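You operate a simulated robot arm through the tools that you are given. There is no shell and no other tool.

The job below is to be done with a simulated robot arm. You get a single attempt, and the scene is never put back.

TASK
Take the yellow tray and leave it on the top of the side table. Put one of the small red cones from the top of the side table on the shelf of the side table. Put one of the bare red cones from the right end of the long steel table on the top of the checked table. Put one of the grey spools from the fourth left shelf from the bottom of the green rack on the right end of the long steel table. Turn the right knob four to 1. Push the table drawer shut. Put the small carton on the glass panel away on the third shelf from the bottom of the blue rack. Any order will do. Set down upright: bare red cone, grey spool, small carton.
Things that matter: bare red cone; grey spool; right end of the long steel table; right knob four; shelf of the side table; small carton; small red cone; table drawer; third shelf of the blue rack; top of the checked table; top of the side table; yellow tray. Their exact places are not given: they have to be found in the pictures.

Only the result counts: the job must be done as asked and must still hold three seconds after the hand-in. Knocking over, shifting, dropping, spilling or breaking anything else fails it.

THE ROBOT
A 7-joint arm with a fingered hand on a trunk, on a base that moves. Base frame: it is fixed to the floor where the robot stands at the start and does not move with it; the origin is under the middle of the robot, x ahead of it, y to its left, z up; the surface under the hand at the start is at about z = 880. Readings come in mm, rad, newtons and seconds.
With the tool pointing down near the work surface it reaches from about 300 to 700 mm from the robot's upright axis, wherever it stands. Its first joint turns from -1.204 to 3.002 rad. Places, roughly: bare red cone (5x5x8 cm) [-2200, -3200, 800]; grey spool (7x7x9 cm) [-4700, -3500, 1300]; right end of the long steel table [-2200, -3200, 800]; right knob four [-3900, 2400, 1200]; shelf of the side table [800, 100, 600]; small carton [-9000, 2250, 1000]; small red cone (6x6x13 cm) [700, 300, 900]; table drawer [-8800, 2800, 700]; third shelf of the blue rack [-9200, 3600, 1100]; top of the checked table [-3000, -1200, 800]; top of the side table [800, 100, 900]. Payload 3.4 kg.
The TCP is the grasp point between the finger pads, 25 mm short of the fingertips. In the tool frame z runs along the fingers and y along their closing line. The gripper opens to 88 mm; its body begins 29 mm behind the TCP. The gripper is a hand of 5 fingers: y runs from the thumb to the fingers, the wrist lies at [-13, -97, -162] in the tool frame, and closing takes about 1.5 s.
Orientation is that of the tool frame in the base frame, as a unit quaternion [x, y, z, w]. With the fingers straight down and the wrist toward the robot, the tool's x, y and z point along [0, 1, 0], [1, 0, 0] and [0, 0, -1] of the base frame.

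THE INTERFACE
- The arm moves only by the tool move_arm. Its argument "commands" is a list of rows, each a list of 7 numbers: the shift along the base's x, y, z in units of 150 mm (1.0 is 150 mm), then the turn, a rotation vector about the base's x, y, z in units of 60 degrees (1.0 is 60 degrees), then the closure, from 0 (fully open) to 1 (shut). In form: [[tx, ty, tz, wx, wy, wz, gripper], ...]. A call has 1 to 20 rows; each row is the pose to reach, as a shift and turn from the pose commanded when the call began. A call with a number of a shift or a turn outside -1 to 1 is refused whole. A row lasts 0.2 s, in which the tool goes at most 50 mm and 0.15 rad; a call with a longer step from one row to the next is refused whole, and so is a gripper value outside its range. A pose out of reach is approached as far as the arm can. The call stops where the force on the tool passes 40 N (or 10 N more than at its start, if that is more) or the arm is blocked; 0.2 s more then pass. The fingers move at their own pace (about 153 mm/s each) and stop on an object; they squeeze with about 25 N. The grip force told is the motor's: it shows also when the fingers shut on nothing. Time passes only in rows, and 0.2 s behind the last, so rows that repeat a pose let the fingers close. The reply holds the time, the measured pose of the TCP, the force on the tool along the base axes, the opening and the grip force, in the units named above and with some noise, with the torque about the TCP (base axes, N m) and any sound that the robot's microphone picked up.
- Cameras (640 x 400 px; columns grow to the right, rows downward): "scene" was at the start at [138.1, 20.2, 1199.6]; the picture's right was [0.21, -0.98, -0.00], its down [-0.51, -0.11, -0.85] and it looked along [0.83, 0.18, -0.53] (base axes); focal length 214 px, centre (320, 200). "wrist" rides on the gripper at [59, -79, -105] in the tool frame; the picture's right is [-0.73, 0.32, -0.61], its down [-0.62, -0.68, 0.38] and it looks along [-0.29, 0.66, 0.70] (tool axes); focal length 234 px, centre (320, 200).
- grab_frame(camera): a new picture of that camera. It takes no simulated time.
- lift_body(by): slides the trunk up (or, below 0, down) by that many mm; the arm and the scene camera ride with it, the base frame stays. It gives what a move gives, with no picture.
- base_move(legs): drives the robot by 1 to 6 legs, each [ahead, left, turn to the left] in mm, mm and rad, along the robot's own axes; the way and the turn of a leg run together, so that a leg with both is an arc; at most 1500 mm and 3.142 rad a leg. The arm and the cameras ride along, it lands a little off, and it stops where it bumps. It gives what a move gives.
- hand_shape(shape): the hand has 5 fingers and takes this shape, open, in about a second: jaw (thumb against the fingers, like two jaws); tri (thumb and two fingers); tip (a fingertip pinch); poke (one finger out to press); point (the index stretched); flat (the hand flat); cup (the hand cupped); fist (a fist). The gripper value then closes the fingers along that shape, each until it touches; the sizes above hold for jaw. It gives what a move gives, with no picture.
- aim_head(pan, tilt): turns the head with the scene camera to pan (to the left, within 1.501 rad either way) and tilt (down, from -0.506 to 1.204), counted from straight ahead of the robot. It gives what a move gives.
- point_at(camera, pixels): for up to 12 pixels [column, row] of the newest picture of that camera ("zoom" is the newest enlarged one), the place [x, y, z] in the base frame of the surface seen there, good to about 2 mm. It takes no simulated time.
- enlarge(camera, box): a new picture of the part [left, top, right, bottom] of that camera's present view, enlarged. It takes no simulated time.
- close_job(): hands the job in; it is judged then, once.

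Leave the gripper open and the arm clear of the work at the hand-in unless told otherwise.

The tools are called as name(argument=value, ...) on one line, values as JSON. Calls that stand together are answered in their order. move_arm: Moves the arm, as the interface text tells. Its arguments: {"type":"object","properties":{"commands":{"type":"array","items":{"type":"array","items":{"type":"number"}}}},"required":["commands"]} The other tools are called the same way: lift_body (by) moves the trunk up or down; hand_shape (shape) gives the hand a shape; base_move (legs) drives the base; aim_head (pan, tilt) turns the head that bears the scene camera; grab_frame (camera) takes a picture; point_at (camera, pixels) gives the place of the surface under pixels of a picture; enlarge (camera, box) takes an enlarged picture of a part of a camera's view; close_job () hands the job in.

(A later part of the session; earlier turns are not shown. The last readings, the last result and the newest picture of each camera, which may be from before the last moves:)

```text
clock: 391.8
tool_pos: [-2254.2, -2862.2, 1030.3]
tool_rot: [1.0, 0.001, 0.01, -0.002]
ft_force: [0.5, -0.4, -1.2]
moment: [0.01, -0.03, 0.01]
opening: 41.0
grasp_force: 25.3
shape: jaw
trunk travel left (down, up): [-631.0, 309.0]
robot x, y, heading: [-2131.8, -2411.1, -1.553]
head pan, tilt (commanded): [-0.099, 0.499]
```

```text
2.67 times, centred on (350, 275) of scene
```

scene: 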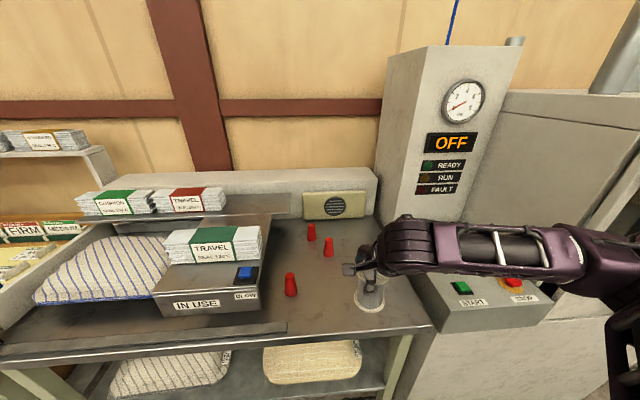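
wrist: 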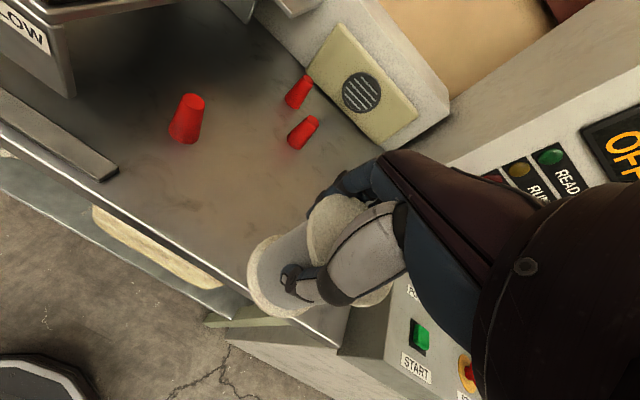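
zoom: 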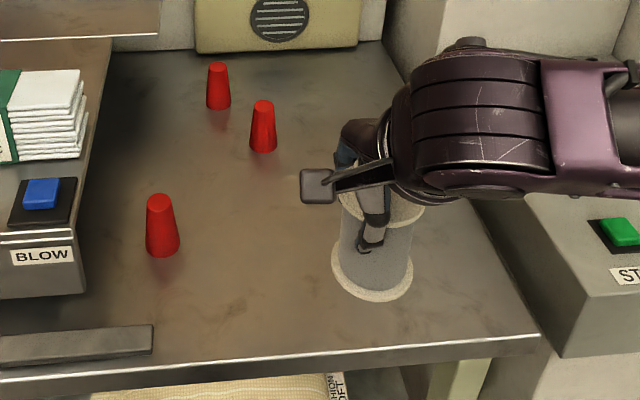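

Three bare red cones: (−2155,−3265), (−2214,−3170), (−2081,−3015). I'll put the spool near (−2320, −3015), well clear of them. Drive 130 mm ahead, shift the arm, and lower the trunk 110 mm.

base_move(legs=[[130, 0, 0]])

move_arm(commands=[[-0.2, -0.08, 0, 0, 0, 0, 1.0], [-0.4, -0.16, 0, 0, 0, 0, 1.0], [-0.4, -0.16, 0, 0, 0, 0, 1.0]])

lift_body(by=-120)

grab_frame(camera="scene")

enlarge(camera="scene", box=[250, 200, 450, 350])

```text
clock: 393.1
tool_pos: [-2250.9, -2994.0, 1029.2]
tool_rot: [1.0, 0.002, 0.01, -0.002]
ft_force: [-0.6, -0.7, -1.0]
moment: [0.02, -0.02, 0.01]
opening: 40.8
grasp_force: 25.3
shape: jaw
trunk travel left (down, up): [-631.0, 309.0]
robot x, y, heading: [-2121.5, -2544.0, -1.556]
head pan, tilt (commanded): [-0.099, 0.499]
```

```text
clock: 393.9
tool_pos: [-2312.4, -3016.2, 1031.7]
tool_rot: [1.0, 0.002, 0.009, -0.002]
ft_force: [-0.1, 0.1, -2.2]
moment: [0.01, -0.01, 0.02]
opening: 40.9
grasp_force: 24.6
shape: jaw
trunk travel left (down, up): [-631.0, 309.0]
robot x, y, heading: [-2123.9, -2543.4, -1.551]
head pan, tilt (commanded): [-0.099, 0.499]
```

```text
clock: 395.4
tool_pos: [-2312.3, -3017.9, 910.4]
tool_rot: [1.0, 0.002, 0.01, -0.001]
ft_force: [1.2, 0.0, -1.4]
moment: [0.0, -0.01, 0.03]
opening: 40.9
grasp_force: 25.1
shape: jaw
trunk travel left (down, up): [-511.0, 429.0]
robot x, y, heading: [-2124.2, -2542.1, -1.553]
head pan, tilt (commanded): [-0.099, 0.499]
```

```text
taken
```

scene: 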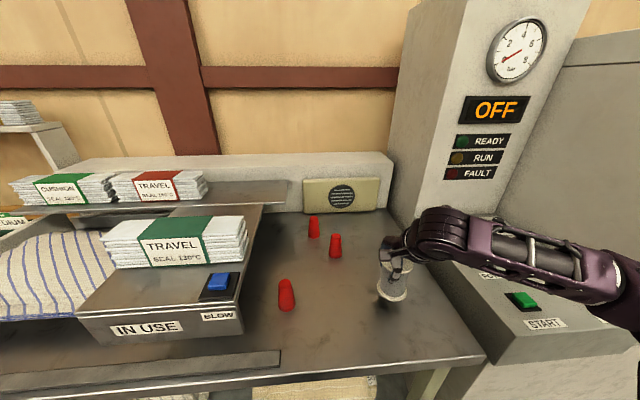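

```text
2.67 times, centred on (350, 275) of scene
```

zoom: 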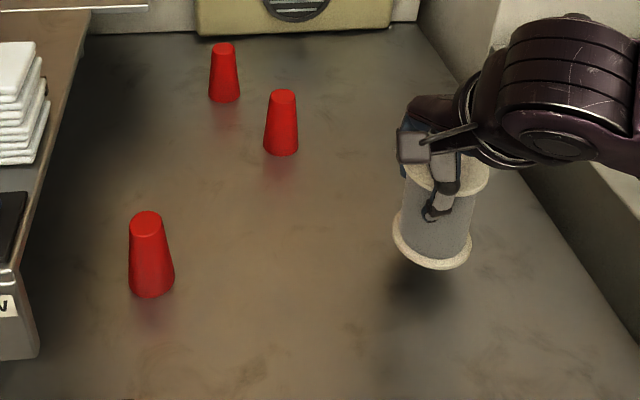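

point_at(camera="zoom", pixels=[[432, 262], [400, 240], [465, 250], [432, 245], [410, 190], [470, 190], [420, 290], [500, 250]])

grab_frame(camera="wrist")

point_at(camera="wrist", pixels=[[255, 285], [280, 310], [250, 250], [290, 235], [325, 205], [320, 240], [270, 300]])

```text
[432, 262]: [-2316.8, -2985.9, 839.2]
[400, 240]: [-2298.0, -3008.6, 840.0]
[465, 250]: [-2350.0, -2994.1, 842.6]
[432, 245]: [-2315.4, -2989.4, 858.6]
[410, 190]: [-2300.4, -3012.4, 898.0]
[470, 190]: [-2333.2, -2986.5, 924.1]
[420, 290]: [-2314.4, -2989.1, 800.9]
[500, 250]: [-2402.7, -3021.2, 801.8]
```

```text
taken
```

wrist: 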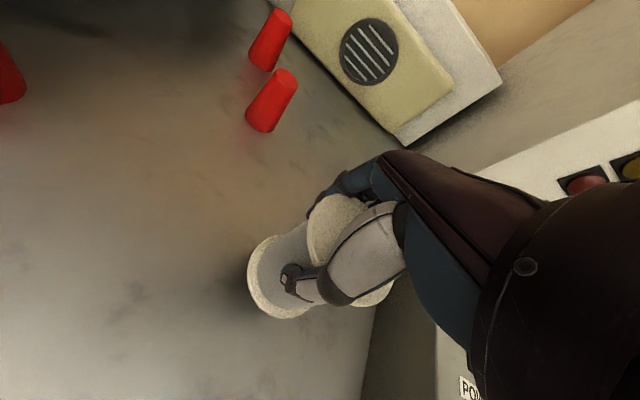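

```text
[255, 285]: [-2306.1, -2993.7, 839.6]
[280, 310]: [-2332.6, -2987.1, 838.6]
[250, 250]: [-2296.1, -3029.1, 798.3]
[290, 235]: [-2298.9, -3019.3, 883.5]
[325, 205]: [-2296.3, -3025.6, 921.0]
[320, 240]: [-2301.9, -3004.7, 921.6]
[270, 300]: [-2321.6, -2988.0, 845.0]
```

The spool hangs level, bottom ≈836; the table is 801. I lower 31 mm, then gently to contact.

move_arm(commands=[[0, 0, -0.1, 0, 0, 0, 1.0], [0, 0, -0.2, 0, 0, 0, 1.0], [0, 0, -0.2, 0, 0, 0, 1.0]])

move_arm(commands=[[0, 0, -0.012, 0, 0, 0, 1.0], [0, 0, -0.024, 0, 0, 0, 1.0], [0, 0, -0.036, 0, 0, 0, 1.0], [0, 0, -0.036, 0, 0, 0, 1.0]])

enlarge(camera="scene", box=[330, 230, 450, 330])

```text
clock: 396.2
tool_pos: [-2313.2, -3015.5, 879.7]
tool_rot: [1.0, 0.002, 0.01, -0.001]
ft_force: [0.7, 0.3, -1.0]
moment: [0.02, -0.03, 0.01]
opening: 40.8
grasp_force: 24.4
shape: jaw
trunk travel left (down, up): [-511.0, 429.0]
robot x, y, heading: [-2124.8, -2540.1, -1.55]
head pan, tilt (commanded): [-0.099, 0.499]
```

```text
clock: 397.2
tool_pos: [-2312.0, -3015.9, 875.9]
tool_rot: [1.0, 0.002, 0.01, 0.0]
ft_force: [-0.6, 0.8, 7.0]
moment: [-0.2, 0.02, -0.05]
opening: 41.1
grasp_force: 24.5
shape: jaw
trunk travel left (down, up): [-511.0, 429.0]
robot x, y, heading: [-2120.3, -2544.5, -1.551]
head pan, tilt (commanded): [-0.099, 0.499]
```

```text
4.00 times, centred on (390, 280) of scene
```

zoom: 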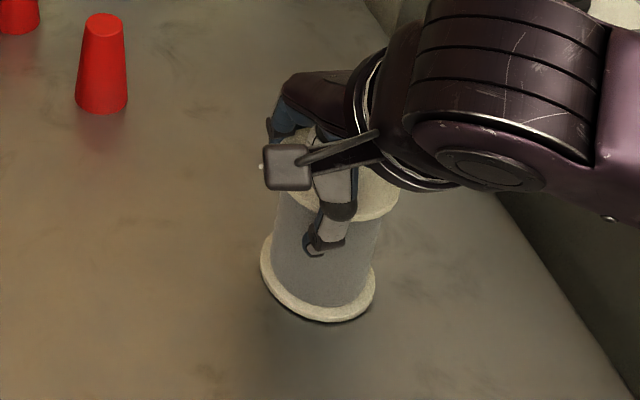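

Contact (7 N). I open fully in place, verify it opened, then rise.

move_arm(commands=[[0, 0, 0.008, 0, 0, 0, 0.6], [0, 0, 0.008, 0, 0, 0, 0.3], [0, 0, 0.008, 0, 0, 0, 0.0], [0, 0, 0.008, 0, 0, 0, 0.0], [0, 0, 0.008, 0, 0, 0, 0.0], [0, 0, 0.008, 0, 0, 0, 0.0]])

enlarge(camera="scene", box=[330, 230, 450, 330])

```text
clock: 398.6
tool_pos: [-2312.6, -3016.9, 875.7]
tool_rot: [1.0, 0.002, 0.01, 0.0]
ft_force: [-0.1, -0.1, -0.1]
moment: [-0.03, 0.02, 0.01]
opening: 87.3
grasp_force: 0.0
shape: jaw
trunk travel left (down, up): [-511.0, 429.0]
robot x, y, heading: [-2123.3, -2544.7, -1.553]
head pan, tilt (commanded): [-0.099, 0.499]
```

```text
4.00 times, centred on (390, 280) of scene
```

zoom: 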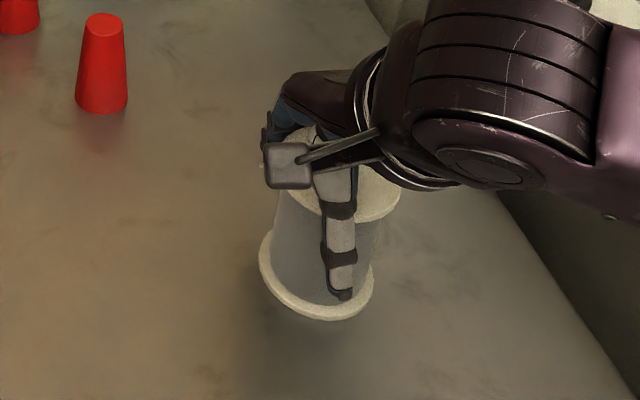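

move_arm(commands=[[0, 0, 0.1, 0, 0, 0, 0.0], [0, 0, 0.3, 0, 0, 0, 0.0], [0, 0, 0.6, 0, 0, 0, 0.0], [0, 0, 0.9, 0, 0, 0, 0.0], [0, 0, 0.9, 0, 0, 0, 0.0]])

grab_frame(camera="scene")

grab_frame(camera="wrist")

```text
clock: 399.8
tool_pos: [-2314.7, -3018.7, 1013.7]
tool_rot: [1.0, 0.002, 0.01, -0.002]
ft_force: [0.3, -0.6, 0.3]
moment: [-0.03, 0.02, 0.04]
opening: 87.8
grasp_force: 0.1
shape: jaw
trunk travel left (down, up): [-511.0, 429.0]
robot x, y, heading: [-2123.5, -2544.6, -1.555]
head pan, tilt (commanded): [-0.099, 0.499]
```

```text
taken
```

scene: 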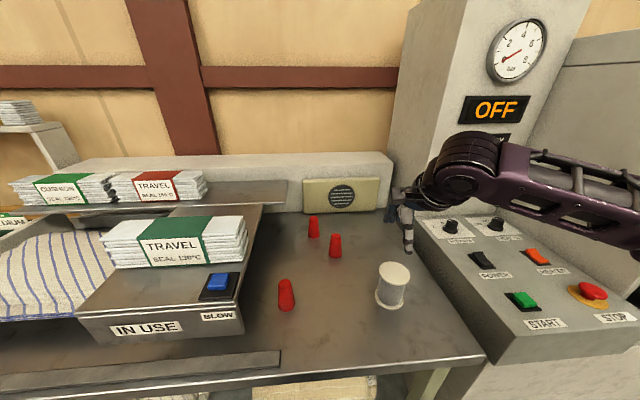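

```text
taken
```

wrist: 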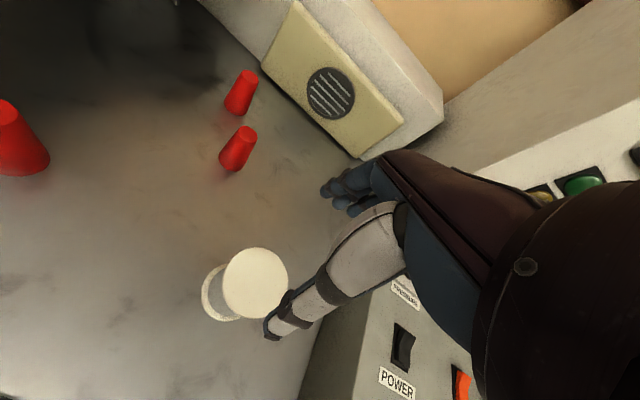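

The grey spool stands on the right end of the steel table. Now the nearest bare red cone at (−2081, −3022). I shift the base 240 mm left and measure it again.

base_move(legs=[[0, 238, -0.017]])

grab_frame(camera="scene")

grab_frame(camera="wrist")

enlarge(camera="wrist", box=[170, 160, 400, 340])

```text
clock: 401.6
tool_pos: [-2083.5, -3013.0, 1013.1]
tool_rot: [1.0, -0.006, 0.009, -0.002]
ft_force: [-0.3, 0.1, -0.2]
moment: [-0.02, -0.01, -0.03]
opening: 87.7
grasp_force: 0.0
shape: jaw
trunk travel left (down, up): [-511.0, 429.0]
robot x, y, heading: [-1887.9, -2539.0, -1.564]
head pan, tilt (commanded): [-0.099, 0.499]
```

```text
taken
```

scene: 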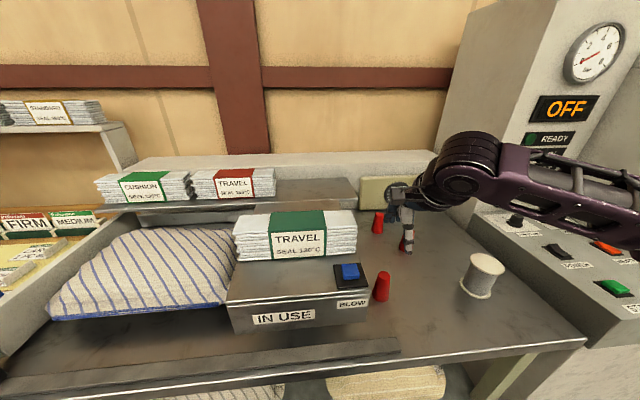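

```text
taken
```

wrist: 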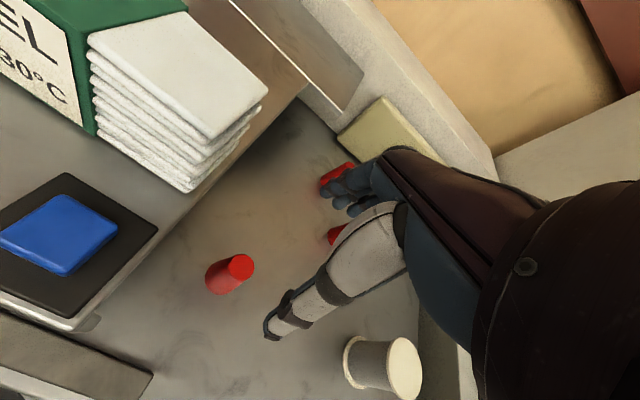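

```text
2.22 times, centred on (285, 250) of wrist
```

zoom: 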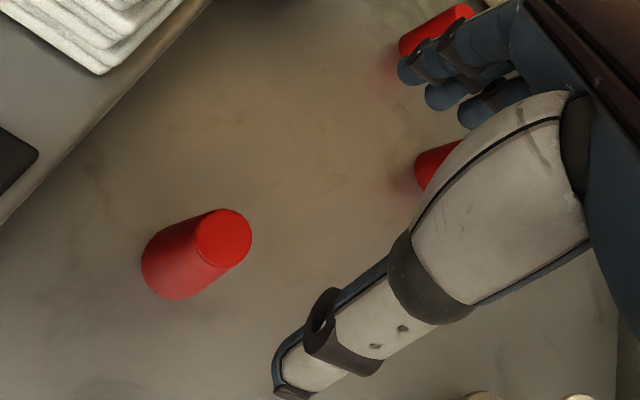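

point_at(camera="zoom", pixels=[[222, 237], [205, 222], [238, 250], [232, 218], [212, 255], [165, 270], [150, 250], [180, 295], [130, 240]])

point_at(camera="scene", pixels=[[382, 290], [382, 275], [376, 285], [388, 285], [381, 299], [340, 290], [366, 285], [352, 265], [320, 225]])

```text
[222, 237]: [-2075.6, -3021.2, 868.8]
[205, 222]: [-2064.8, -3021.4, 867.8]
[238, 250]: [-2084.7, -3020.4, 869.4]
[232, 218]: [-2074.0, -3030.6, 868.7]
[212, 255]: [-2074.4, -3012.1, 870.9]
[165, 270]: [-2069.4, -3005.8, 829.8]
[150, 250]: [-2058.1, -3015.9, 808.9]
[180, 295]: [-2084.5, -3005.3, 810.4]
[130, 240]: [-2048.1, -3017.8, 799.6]
```

```text
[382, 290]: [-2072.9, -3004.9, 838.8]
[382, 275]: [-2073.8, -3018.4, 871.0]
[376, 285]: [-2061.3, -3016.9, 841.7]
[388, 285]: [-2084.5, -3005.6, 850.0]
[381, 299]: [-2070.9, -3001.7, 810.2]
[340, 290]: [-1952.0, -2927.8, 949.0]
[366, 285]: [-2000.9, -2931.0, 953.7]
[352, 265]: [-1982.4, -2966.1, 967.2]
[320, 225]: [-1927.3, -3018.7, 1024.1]
```

Next to cone 1 the "IN USE" box (top z≈960, edge x≈−2003) would get in the way of the hand camera. Cone 2 at (−2214, −3165) has free space, so I take that one. I reposition the base.

base_move(legs=[[61, -125, 0]])

grab_frame(camera="wrist")

grab_frame(camera="scene")

```text
clock: 402.9
tool_pos: [-2213.5, -3072.6, 1013.8]
tool_rot: [1.0, -0.007, 0.01, -0.002]
ft_force: [-0.3, 0.1, -0.1]
moment: [0.0, -0.01, -0.01]
opening: 87.9
grasp_force: 0.0
shape: jaw
trunk travel left (down, up): [-511.0, 429.0]
robot x, y, heading: [-2013.3, -2602.6, -1.572]
head pan, tilt (commanded): [-0.099, 0.499]
```

```text
taken
```

wrist: 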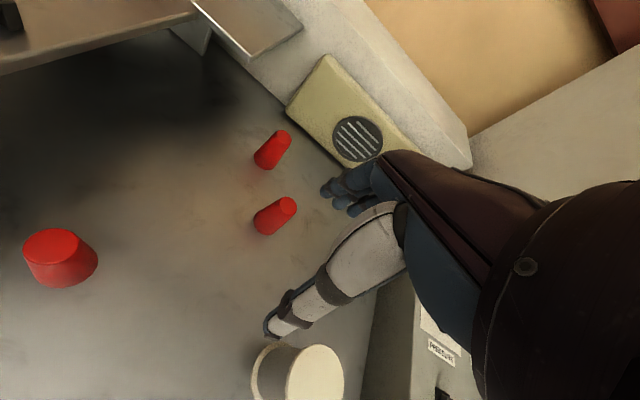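

```text
taken
```

scene: 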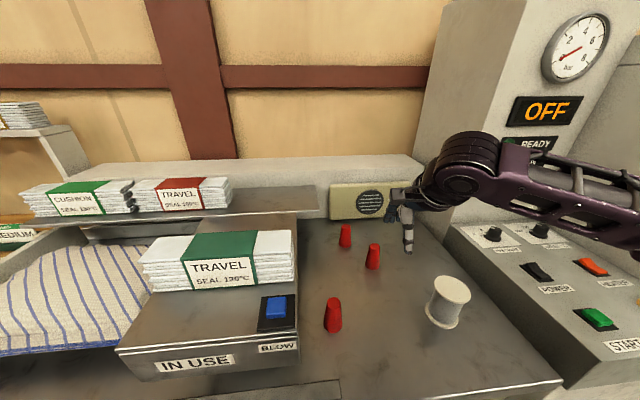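

enlarge(camera="wrist", box=[200, 110, 360, 260])

point_at(camera="zoom", pixels=[[355, 250], [340, 240], [370, 262], [350, 265], [285, 300], [270, 270], [310, 320], [340, 85], [280, 130]])

point_at(camera="scene", pixels=[[373, 258], [374, 247], [372, 268], [366, 258], [379, 258], [345, 240], [450, 300], [500, 180], [470, 170], [540, 190], [395, 200]])

```text
2.67 times, centred on (280, 185) of wrist
```

zoom: 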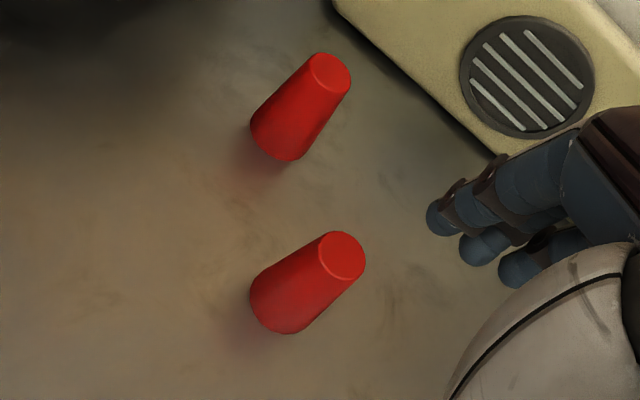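

```text
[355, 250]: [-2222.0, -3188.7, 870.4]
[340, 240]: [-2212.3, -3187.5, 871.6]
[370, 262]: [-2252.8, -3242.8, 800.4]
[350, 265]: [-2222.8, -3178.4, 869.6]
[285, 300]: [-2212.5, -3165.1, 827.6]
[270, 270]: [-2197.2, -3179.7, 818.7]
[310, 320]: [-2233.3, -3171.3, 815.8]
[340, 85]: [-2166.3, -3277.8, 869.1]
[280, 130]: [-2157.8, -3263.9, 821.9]
```

```text
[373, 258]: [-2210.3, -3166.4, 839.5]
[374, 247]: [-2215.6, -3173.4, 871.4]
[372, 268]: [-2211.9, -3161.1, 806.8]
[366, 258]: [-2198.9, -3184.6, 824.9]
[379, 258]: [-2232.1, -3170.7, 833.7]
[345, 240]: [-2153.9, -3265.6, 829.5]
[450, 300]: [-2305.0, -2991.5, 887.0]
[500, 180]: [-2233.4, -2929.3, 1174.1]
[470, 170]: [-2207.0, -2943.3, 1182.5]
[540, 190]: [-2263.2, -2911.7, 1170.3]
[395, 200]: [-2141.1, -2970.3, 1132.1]
```

Cone 2: axis ≈(−2216, −3184), top z≈870. I move over it and then down to z≈900 for a check.

move_arm(commands=[[0.01, -0.25, 0, 0, 0, 0, 0], [0.02, -0.5, 0, 0, 0, 0, 0], [0.035, -0.74, 0, 0, 0, 0, 0], [0.035, -0.74, -0.3, 0, 0, 0, 0], [0.035, -0.74, -0.6, 0, 0, 0, 0], [0.035, -0.74, -0.75, 0, 0, 0, 0], [0.035, -0.74, -0.75, 0, 0, 0, 0]])

grab_frame(camera="wrist")

grab_frame(camera="scene")

```text
clock: 404.5
tool_pos: [-2206.3, -3183.3, 901.1]
tool_rot: [1.0, -0.007, 0.009, -0.001]
ft_force: [1.0, -0.1, 0.6]
moment: [-0.01, 0.0, -0.01]
opening: 87.7
grasp_force: 0.0
shape: jaw
trunk travel left (down, up): [-511.0, 429.0]
robot x, y, heading: [-2010.7, -2598.8, -1.568]
head pan, tilt (commanded): [-0.099, 0.499]
```

```text
taken
```

wrist: 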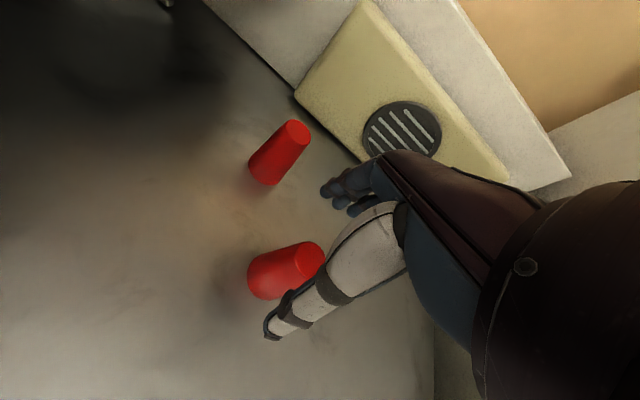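

```text
taken
```

scene: 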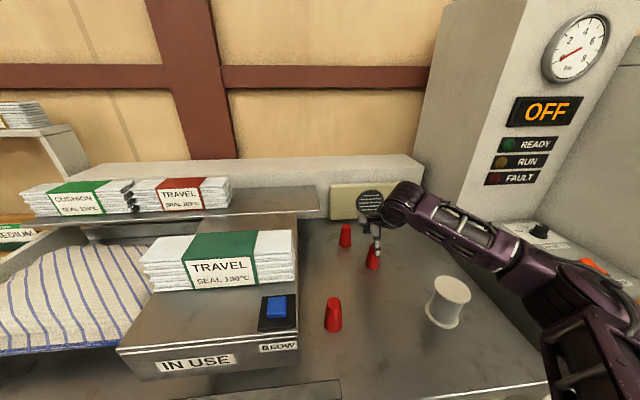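

The cone is between thumb and fingers as planned. I lower to z≈853 and close.

move_arm(commands=[[0, 0, -0.16, 0, 0, 0, 0], [0, 0, -0.32, 0, 0, 0, 0], [0, 0, -0.32, 0, 0, 0, 0], [0, 0, -0.32, 0, 0, 0, 0.3], [0, 0, -0.32, 0, 0, 0, 0.5], [0, 0, -0.32, 0, 0, 0, 0.7], [0, 0, -0.32, 0, 0, 0, 1.0], [0, 0, -0.32, 0, 0, 0, 1.0], [0, 0, -0.32, 0, 0, 0, 1.0], [0, 0, -0.32, 0, 0, 0, 1.0]])

grab_frame(camera="wrist")

enlarge(camera="scene", box=[310, 190, 430, 300])

```text
clock: 406.7
tool_pos: [-2205.8, -3182.5, 853.5]
tool_rot: [1.0, -0.007, 0.009, -0.001]
ft_force: [0.5, 0.3, -0.1]
moment: [-0.01, -0.02, 0.0]
opening: 3.6
grasp_force: 25.0
shape: jaw
trunk travel left (down, up): [-511.0, 429.0]
robot x, y, heading: [-2013.9, -2600.2, -1.573]
head pan, tilt (commanded): [-0.099, 0.499]
```

```text
taken
```

wrist: 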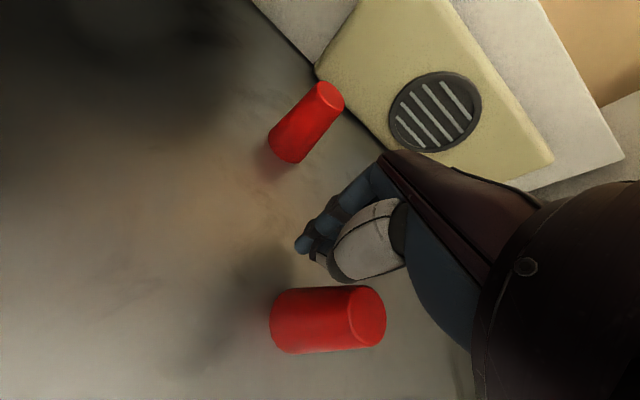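

```text
3.64 times, centred on (370, 245) of scene
```

zoom: 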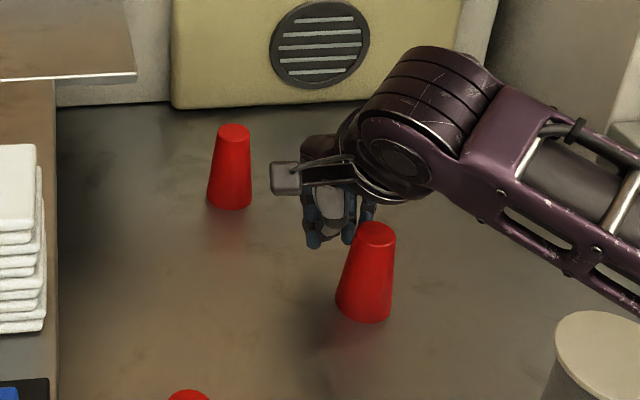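

The cone slipped out sideways during closing but is still upright (367,275 in the zoom). I check where fingers and cone are before moving.

point_at(camera="zoom", pixels=[[312, 238], [310, 222], [348, 236], [350, 222], [366, 212], [330, 205], [330, 228], [372, 236], [365, 300], [345, 290], [390, 260], [232, 180]])

point_at(camera="wrist", pixels=[[365, 318], [345, 300], [300, 330], [280, 320], [305, 240], [318, 255], [375, 335], [355, 345]])

```text
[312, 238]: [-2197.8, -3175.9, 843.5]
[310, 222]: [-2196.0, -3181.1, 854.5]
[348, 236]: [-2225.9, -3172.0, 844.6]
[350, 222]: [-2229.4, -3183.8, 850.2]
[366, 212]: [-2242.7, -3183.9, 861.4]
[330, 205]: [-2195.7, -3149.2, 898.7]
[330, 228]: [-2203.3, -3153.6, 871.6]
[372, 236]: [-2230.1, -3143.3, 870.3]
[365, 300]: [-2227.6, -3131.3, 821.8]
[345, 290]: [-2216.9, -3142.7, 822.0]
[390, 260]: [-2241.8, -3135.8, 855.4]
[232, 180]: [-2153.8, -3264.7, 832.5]
```

```text
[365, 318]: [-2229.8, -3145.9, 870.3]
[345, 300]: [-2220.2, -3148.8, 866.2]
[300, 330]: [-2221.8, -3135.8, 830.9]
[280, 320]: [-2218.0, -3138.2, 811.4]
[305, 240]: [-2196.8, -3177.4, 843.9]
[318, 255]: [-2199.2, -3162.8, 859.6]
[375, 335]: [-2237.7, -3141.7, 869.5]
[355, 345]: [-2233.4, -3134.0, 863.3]
```

The thumb sits at x_t≈+4, so the cone must be centred near x_t≈+2, not −9. I raise the closed hand straight up, then re-measure the cone.

move_arm(commands=[[0.01, -0.02, 0.05, 0, 0, 0, 1.0], [0.01, -0.02, 0.2, 0, 0, 0, 1.0], [0.01, -0.02, 0.45, 0, 0, 0, 1.0], [0.01, -0.02, 0.7, 0, 0, 0, 0.5], [0.01, -0.02, 0.7, 0, 0, 0, 0.0], [0.01, -0.02, 0.7, 0, 0, 0, 0.0]])

grab_frame(camera="wrist")

enlarge(camera="scene", box=[310, 190, 430, 300])

point_at(camera="zoom", pixels=[[375, 232], [360, 232], [390, 234], [365, 310], [340, 300], [385, 305], [232, 180]])

```text
clock: 408.1
tool_pos: [-2202.5, -3185.9, 959.9]
tool_rot: [1.0, -0.007, 0.009, -0.001]
ft_force: [0.9, 0.7, -0.1]
moment: [-0.03, 0.04, 0.01]
opening: 87.9
grasp_force: 0.1
shape: jaw
trunk travel left (down, up): [-511.0, 429.0]
robot x, y, heading: [-2011.3, -2602.5, -1.569]
head pan, tilt (commanded): [-0.099, 0.499]
```

```text
taken
```

wrist: 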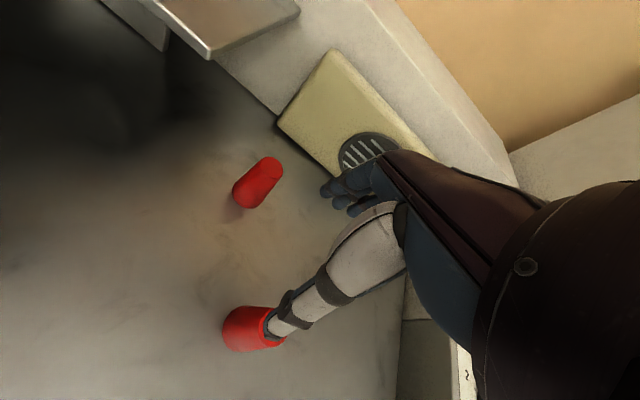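

```text
3.64 times, centred on (370, 245) of scene
```

zoom: 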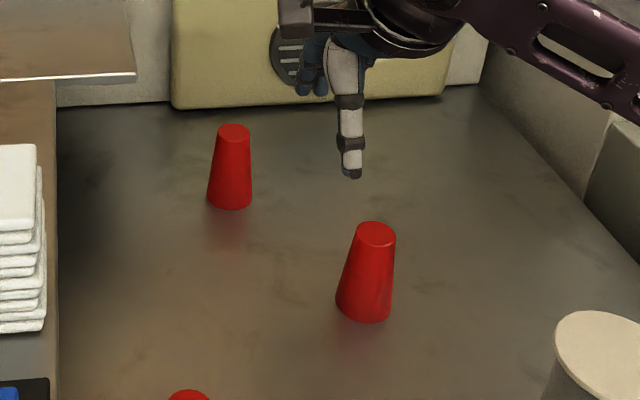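

```text
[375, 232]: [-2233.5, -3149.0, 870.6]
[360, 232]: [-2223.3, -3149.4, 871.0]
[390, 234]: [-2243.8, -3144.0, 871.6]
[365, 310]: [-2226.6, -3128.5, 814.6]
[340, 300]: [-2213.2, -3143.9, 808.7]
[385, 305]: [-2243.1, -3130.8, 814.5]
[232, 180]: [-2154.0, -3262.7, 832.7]
```

Cone now at ≈(−2232, −3149), upright. I realign (TCP x≈−2234, y≈−3149) and descend to z≈900 to check.

move_arm(commands=[[-0.1, 0.12, 0, 0, 0, 0, 0], [-0.21, 0.246, 0, 0, 0, 0, 0], [-0.21, 0.246, -0.2, 0, 0, 0, 0], [-0.21, 0.246, -0.4, 0, 0, 0, 0], [-0.21, 0.246, -0.4, 0, 0, 0, 0]])

grab_frame(camera="wrist")

point_at(camera="wrist", pixels=[[300, 255], [290, 245], [310, 265], [280, 280], [265, 290]])

```text
clock: 409.3
tool_pos: [-2235.9, -3150.5, 897.7]
tool_rot: [1.0, -0.007, 0.01, 0.0]
ft_force: [-0.3, -0.3, -0.2]
moment: [0.0, 0.02, -0.03]
opening: 88.0
grasp_force: 0.1
shape: jaw
trunk travel left (down, up): [-511.0, 429.0]
robot x, y, heading: [-2010.6, -2598.5, -1.568]
head pan, tilt (commanded): [-0.099, 0.499]
```

```text
taken
```

wrist: 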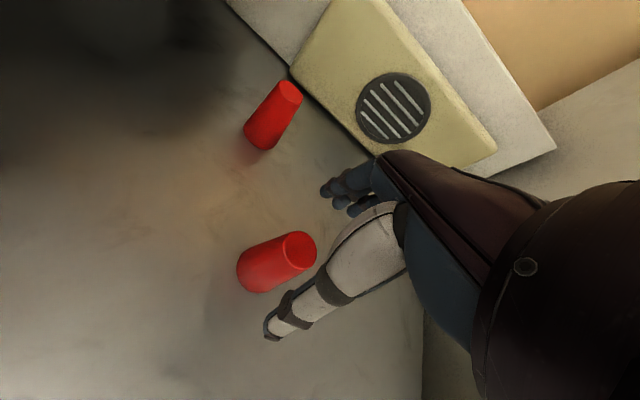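

```text
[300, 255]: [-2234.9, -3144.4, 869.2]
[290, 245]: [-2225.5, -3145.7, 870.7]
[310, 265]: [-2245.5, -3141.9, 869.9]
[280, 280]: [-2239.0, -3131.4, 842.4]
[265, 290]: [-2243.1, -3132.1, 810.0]
```

The cone is right on the tool axis now. I lower to z≈850 and close in small steps.

move_arm(commands=[[-0.01, 0.015, -0.16, 0, 0, 0, 0], [-0.01, 0.015, -0.318, 0, 0, 0, 0], [-0.01, 0.015, -0.318, 0, 0, 0, 0.25], [-0.01, 0.015, -0.318, 0, 0, 0, 0.4], [-0.01, 0.015, -0.318, 0, 0, 0, 0.5], [-0.01, 0.015, -0.318, 0, 0, 0, 0.55], [-0.01, 0.015, -0.318, 0, 0, 0, 0.6], [-0.01, 0.015, -0.318, 0, 0, 0, 0.65], [-0.01, 0.015, -0.318, 0, 0, 0, 0.7]])

grab_frame(camera="wrist")

enlarge(camera="scene", box=[310, 190, 430, 300])

```text
clock: 411.3
tool_pos: [-2238.5, -3146.2, 850.8]
tool_rot: [1.0, -0.007, 0.01, 0.0]
ft_force: [-0.3, -0.3, 0.7]
moment: [0.03, 0.02, 0.01]
opening: 28.2
grasp_force: 25.5
shape: jaw
trunk travel left (down, up): [-511.0, 429.0]
robot x, y, heading: [-2013.3, -2600.8, -1.571]
head pan, tilt (commanded): [-0.099, 0.499]
```

```text
taken
```

wrist: 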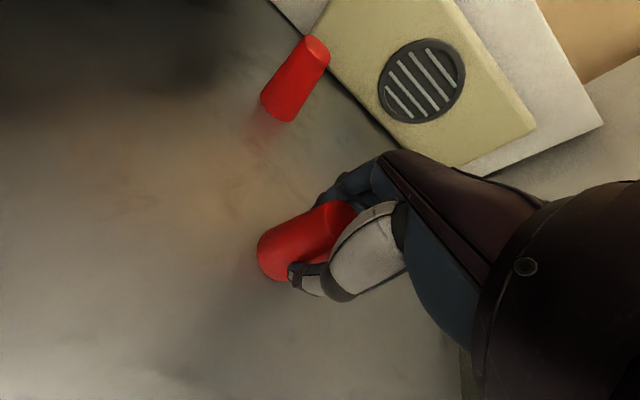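

```text
3.64 times, centred on (370, 245) of scene
```

zoom: 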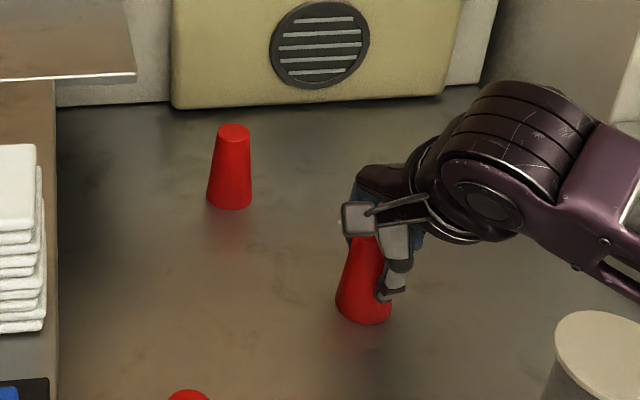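

Held at 28 mm. I test with a small lift.

move_arm(commands=[[0, 0, 0.0, 0, 0, 0, 0.8], [0, 0, 0.03, 0, 0, 0, 0.8], [0, 0, 0.08, 0, 0, 0, 0.8], [0, 0, 0.08, 0, 0, 0, 0.8]])

grab_frame(camera="wrist")

enlarge(camera="scene", box=[310, 190, 430, 300])

```text
clock: 412.3
tool_pos: [-2238.5, -3146.8, 861.7]
tool_rot: [1.0, -0.006, 0.009, -0.002]
ft_force: [0.2, -0.3, 0.6]
moment: [-0.03, -0.01, -0.01]
opening: 28.5
grasp_force: 24.9
shape: jaw
trunk travel left (down, up): [-511.0, 429.0]
robot x, y, heading: [-2012.5, -2598.2, -1.571]
head pan, tilt (commanded): [-0.099, 0.499]
```

```text
taken
```

wrist: 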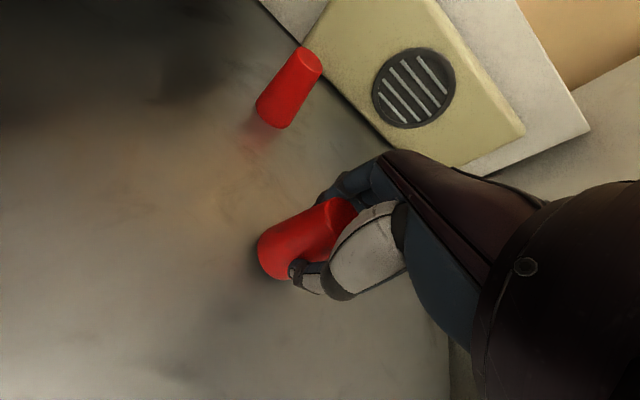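

```text
3.64 times, centred on (370, 245) of scene
```

zoom: 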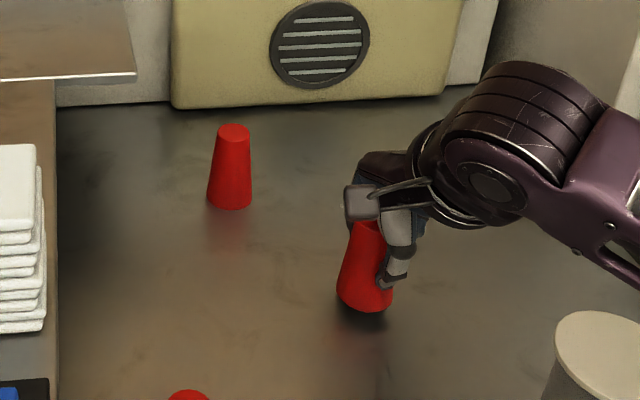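

The cone is lifted. I raise the trunk 160 mm and inspect the hold.

lift_body(by=160)

grab_frame(camera="wrist")

grab_frame(camera="scene")

enlarge(camera="wrist", box=[220, 150, 420, 320])

```text
clock: 414.1
tool_pos: [-2238.1, -3147.1, 1022.0]
tool_rot: [1.0, -0.008, 0.01, -0.001]
ft_force: [0.4, -0.3, -0.3]
moment: [-0.01, -0.01, 0.02]
opening: 28.5
grasp_force: 24.7
shape: jaw
trunk travel left (down, up): [-671.0, 269.0]
robot x, y, heading: [-2012.0, -2602.8, -1.575]
head pan, tilt (commanded): [-0.099, 0.499]
```

```text
taken
```

wrist: 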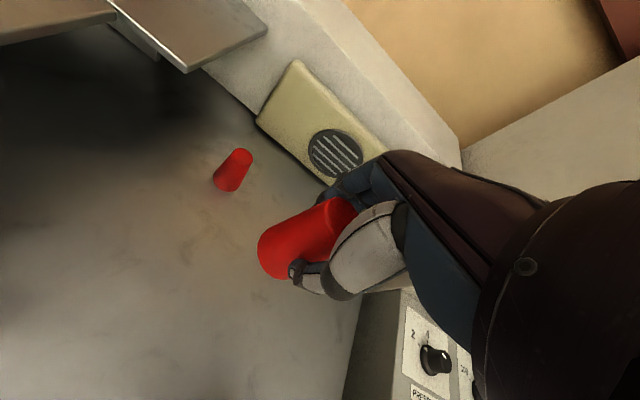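

```text
taken
```

scene: 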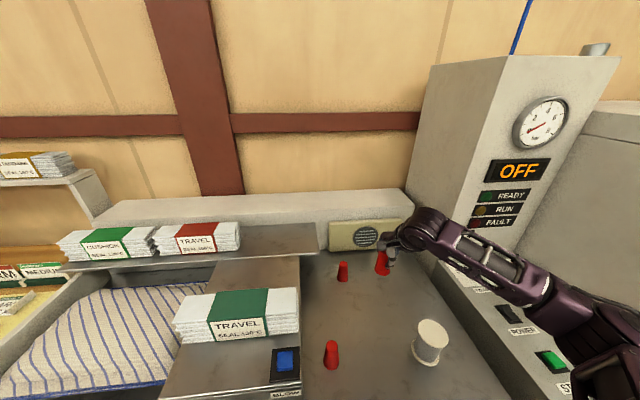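

```text
2.35 times, centred on (320, 235) of wrist
```

zoom: 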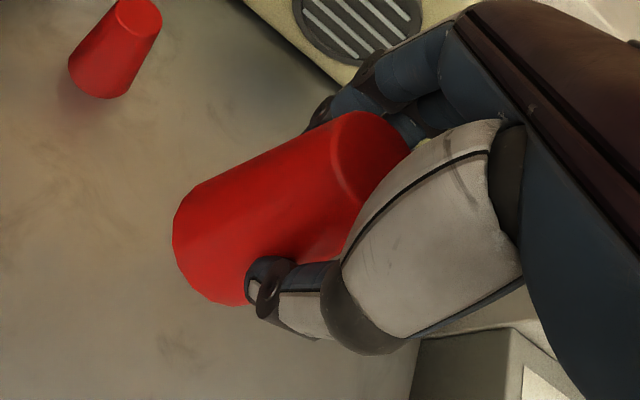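

The cone is held between thumb and two fingers. I back off 400 mm, draw the arm in, turn around to face north, and strafe west in front of the checked table.

base_move(legs=[[-400, 0, 0]])

move_arm(commands=[[0.1, 0.2, 0, 0, 0, 0, 0.8], [0.2, 0.4, 0, 0, 0, 0, 0.8], [0.3, 0.6, 0, 0, 0, 0, 0.8], [0.3, 0.6, 0, 0, 0, 0, 0.8]])

base_move(legs=[[0, 0, 1.571], [0, 0, 1.571]])

aim_head(pan=0.9, tilt=0.5)

grab_frame(camera="scene")

grab_frame(camera="wrist")

```text
clock: 416.6
tool_pos: [-2234.3, -2745.8, 1022.0]
tool_rot: [1.0, -0.002, 0.01, 0.0]
ft_force: [0.2, -0.3, -0.4]
moment: [0.04, 0.05, 0.01]
opening: 28.5
grasp_force: 25.6
shape: jaw
trunk travel left (down, up): [-671.0, 269.0]
robot x, y, heading: [-2013.0, -2196.6, -1.562]
head pan, tilt (commanded): [-0.099, 0.499]
```

```text
clock: 417.6
tool_pos: [-2189.3, -2656.5, 1023.2]
tool_rot: [1.0, -0.002, 0.01, -0.001]
ft_force: [-0.1, -1.2, -0.3]
moment: [0.02, -0.02, 0.03]
opening: 28.6
grasp_force: 25.7
shape: jaw
trunk travel left (down, up): [-671.0, 269.0]
robot x, y, heading: [-2015.0, -2196.6, -1.558]
head pan, tilt (commanded): [-0.099, 0.499]
```

```text
clock: 425.6
tool_pos: [-1827.8, -1745.1, 1022.6]
tool_rot: [0.014, 1.0, -0.003, -0.01]
ft_force: [0.1, 0.1, 0.0]
moment: [-0.01, 0.0, -0.01]
opening: 28.2
grasp_force: 24.6
shape: jaw
trunk travel left (down, up): [-671.0, 269.0]
robot x, y, heading: [-2012.0, -2200.0, 1.554]
head pan, tilt (commanded): [-0.099, 0.499]
```

```text
clock: 426.9
tool_pos: [-1829.5, -1744.3, 1023.3]
tool_rot: [0.014, 1.0, -0.001, -0.009]
ft_force: [0.0, 0.0, -0.2]
moment: [0.03, 0.02, 0.0]
opening: 28.2
grasp_force: 25.1
shape: jaw
trunk travel left (down, up): [-671.0, 269.0]
robot x, y, heading: [-2014.2, -2195.0, 1.56]
head pan, tilt (commanded): [0.901, 0.499]
```

```text
taken
```

scene: 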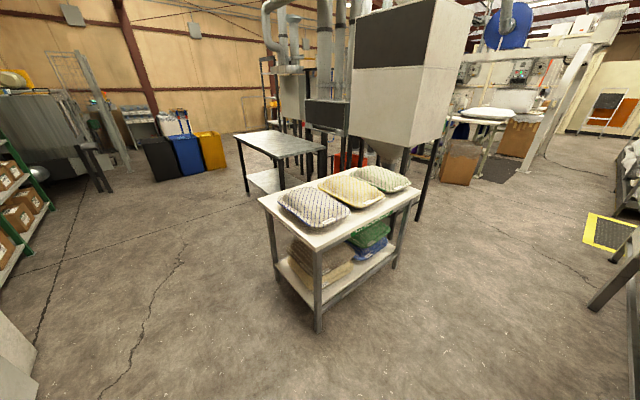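

```text
taken
```

wrist: 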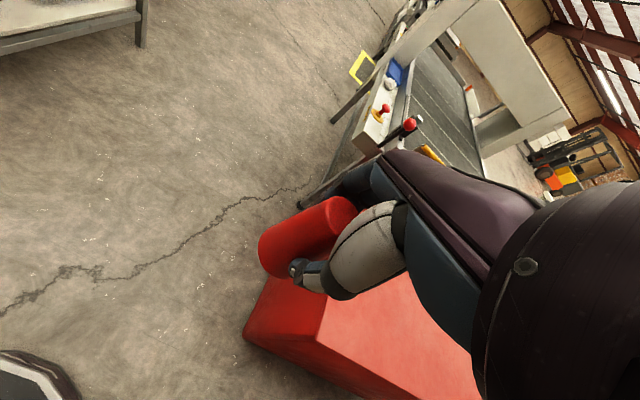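

enlarge(camera="scene", box=[240, 150, 440, 270])

point_at(camera="zoom", pixels=[[70, 165], [250, 305], [130, 165], [235, 255], [255, 270], [340, 225], [200, 250], [150, 210], [110, 185], [110, 150], [560, 150], [230, 285]])

```text
3.20 times, centred on (340, 210) of scene
```

zoom: 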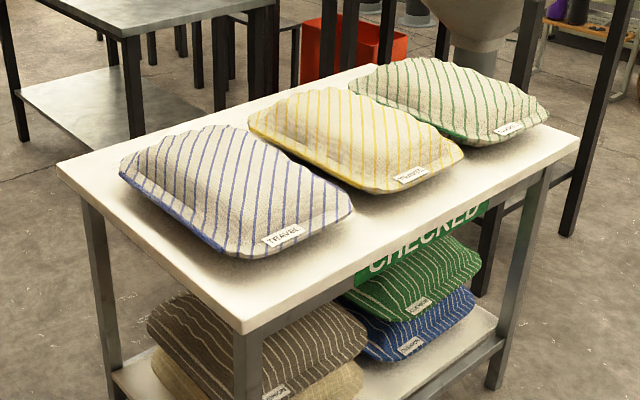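

```text
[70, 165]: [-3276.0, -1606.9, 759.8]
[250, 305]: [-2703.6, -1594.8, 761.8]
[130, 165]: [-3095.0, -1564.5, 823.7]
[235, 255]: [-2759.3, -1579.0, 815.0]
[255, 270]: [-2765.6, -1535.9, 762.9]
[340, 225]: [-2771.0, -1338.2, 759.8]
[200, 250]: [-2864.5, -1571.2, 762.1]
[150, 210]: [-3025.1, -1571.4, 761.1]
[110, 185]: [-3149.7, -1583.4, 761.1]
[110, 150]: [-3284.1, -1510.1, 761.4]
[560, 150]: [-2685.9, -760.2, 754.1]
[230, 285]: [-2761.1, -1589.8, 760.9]
```

The table bears the sign "CHECKED". The south-west corner (around (−3210, −1530)) is free. I strafe left (west) 1385 mm.

base_move(legs=[[0, 1385, 0.014]])

aim_head(pan=-0.2, tilt=0.6)

grab_frame(camera="scene")

grab_frame(camera="wrist")

```text
clock: 433.9
tool_pos: [-3241.6, -1723.2, 1022.7]
tool_rot: [0.016, 1.0, -0.001, -0.01]
ft_force: [-0.1, 0.0, -0.3]
moment: [-0.02, 0.01, 0.04]
opening: 28.0
grasp_force: 25.4
shape: jaw
trunk travel left (down, up): [-671.0, 269.0]
robot x, y, heading: [-3429.8, -2178.7, 1.558]
head pan, tilt (commanded): [0.901, 0.499]
```

```text
clock: 435.3
tool_pos: [-3242.2, -1723.5, 1023.3]
tool_rot: [0.016, 1.0, -0.001, -0.01]
ft_force: [-0.3, 0.2, 0.1]
moment: [0.07, -0.03, 0.0]
opening: 28.0
grasp_force: 25.0
shape: jaw
trunk travel left (down, up): [-671.0, 269.0]
robot x, y, heading: [-3428.3, -2175.3, 1.552]
head pan, tilt (commanded): [-0.201, 0.6]
```

```text
taken
```

scene: 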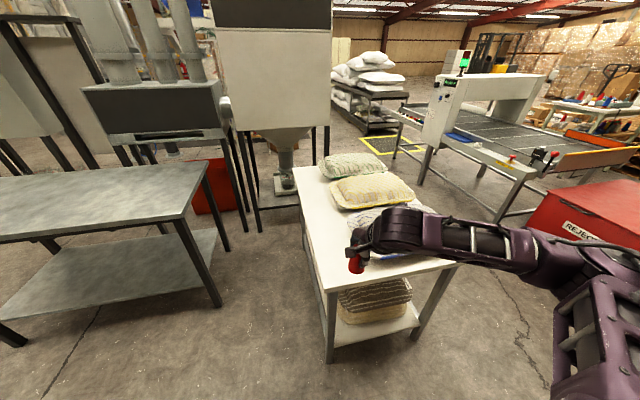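

```text
taken
```

wrist: 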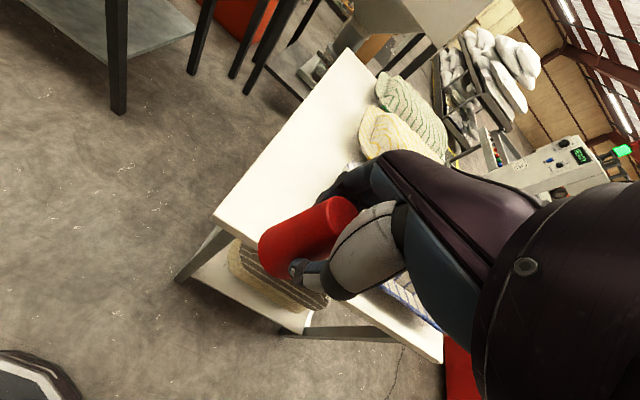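

enlarge(camera="scene", box=[310, 180, 450, 300])

enlarge(camera="wrist", box=[220, 150, 420, 320])

point_at(camera="zoom", pixels=[[345, 125], [370, 145], [340, 145], [360, 175], [185, 215], [178, 240], [200, 280], [250, 210], [220, 270], [300, 160], [190, 265]])

```text
3.33 times, centred on (380, 240) of scene
```

zoom: 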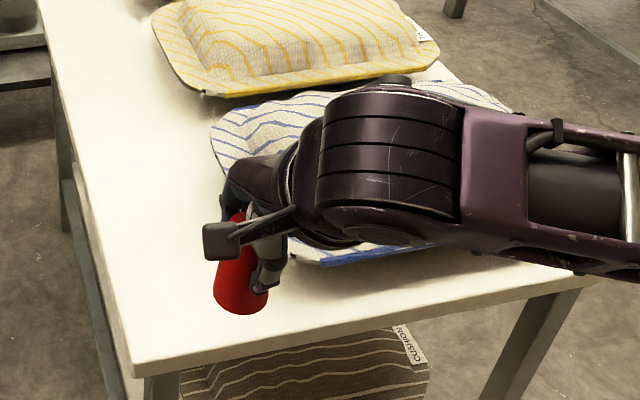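

```text
2.35 times, centred on (320, 235) of wrist
```

zoom: 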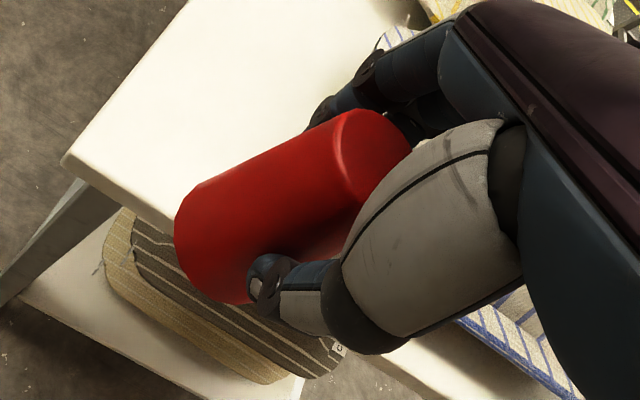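

```text
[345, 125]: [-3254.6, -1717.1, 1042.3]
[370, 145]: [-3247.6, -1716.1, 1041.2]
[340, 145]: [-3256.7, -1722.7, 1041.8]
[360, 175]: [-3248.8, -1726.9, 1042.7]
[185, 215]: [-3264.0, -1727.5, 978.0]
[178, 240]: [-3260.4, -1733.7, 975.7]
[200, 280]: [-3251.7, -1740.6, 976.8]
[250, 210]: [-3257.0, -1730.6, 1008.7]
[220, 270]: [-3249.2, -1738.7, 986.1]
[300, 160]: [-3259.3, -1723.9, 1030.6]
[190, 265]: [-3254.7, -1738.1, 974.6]
```

The cone hangs upright (top face level, bottom ≈TCP−50). Target on the table: (−3205, −1540). I drive 150 mm ahead, shift the arm, and lower the trunk 180 mm.

base_move(legs=[[150, 0, 0]])

move_arm(commands=[[0.13, 0.1, 0, 0, 0, 0, 0.8], [0.26, 0.2, 0, 0, 0, 0, 0.8], [0.26, 0.2, 0, 0, 0, 0, 0.8]])

grab_frame(camera="scene")

grab_frame(camera="wrist")

```text
clock: 436.6
tool_pos: [-3238.2, -1573.6, 1023.9]
tool_rot: [0.017, 1.0, -0.001, -0.009]
ft_force: [0.6, -0.1, 0.3]
moment: [-0.02, 0.04, 0.03]
opening: 28.4
grasp_force: 25.1
shape: jaw
trunk travel left (down, up): [-671.0, 269.0]
robot x, y, heading: [-3425.0, -2026.7, 1.554]
head pan, tilt (commanded): [-0.201, 0.6]
```

```text
clock: 437.4
tool_pos: [-3201.6, -1543.6, 1023.4]
tool_rot: [0.016, 1.0, 0.0, -0.01]
ft_force: [0.7, -0.2, 0.3]
moment: [0.0, -0.02, 0.01]
opening: 28.0
grasp_force: 25.2
shape: jaw
trunk travel left (down, up): [-671.0, 269.0]
robot x, y, heading: [-3424.5, -2026.1, 1.556]
head pan, tilt (commanded): [-0.201, 0.6]
```

```text
taken
```

scene: 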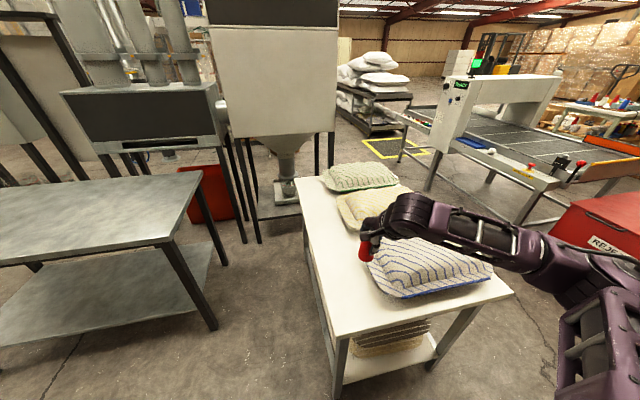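

```text
taken
```

wrist: 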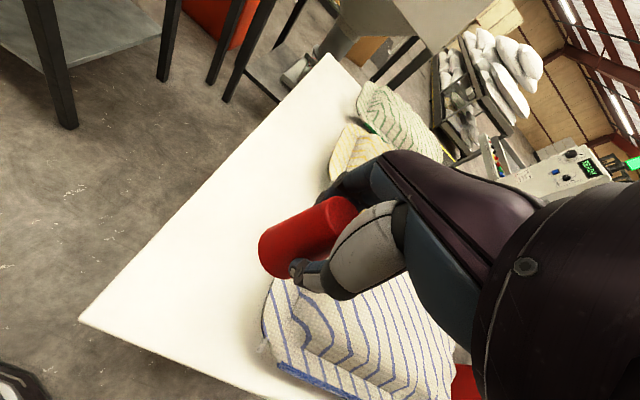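

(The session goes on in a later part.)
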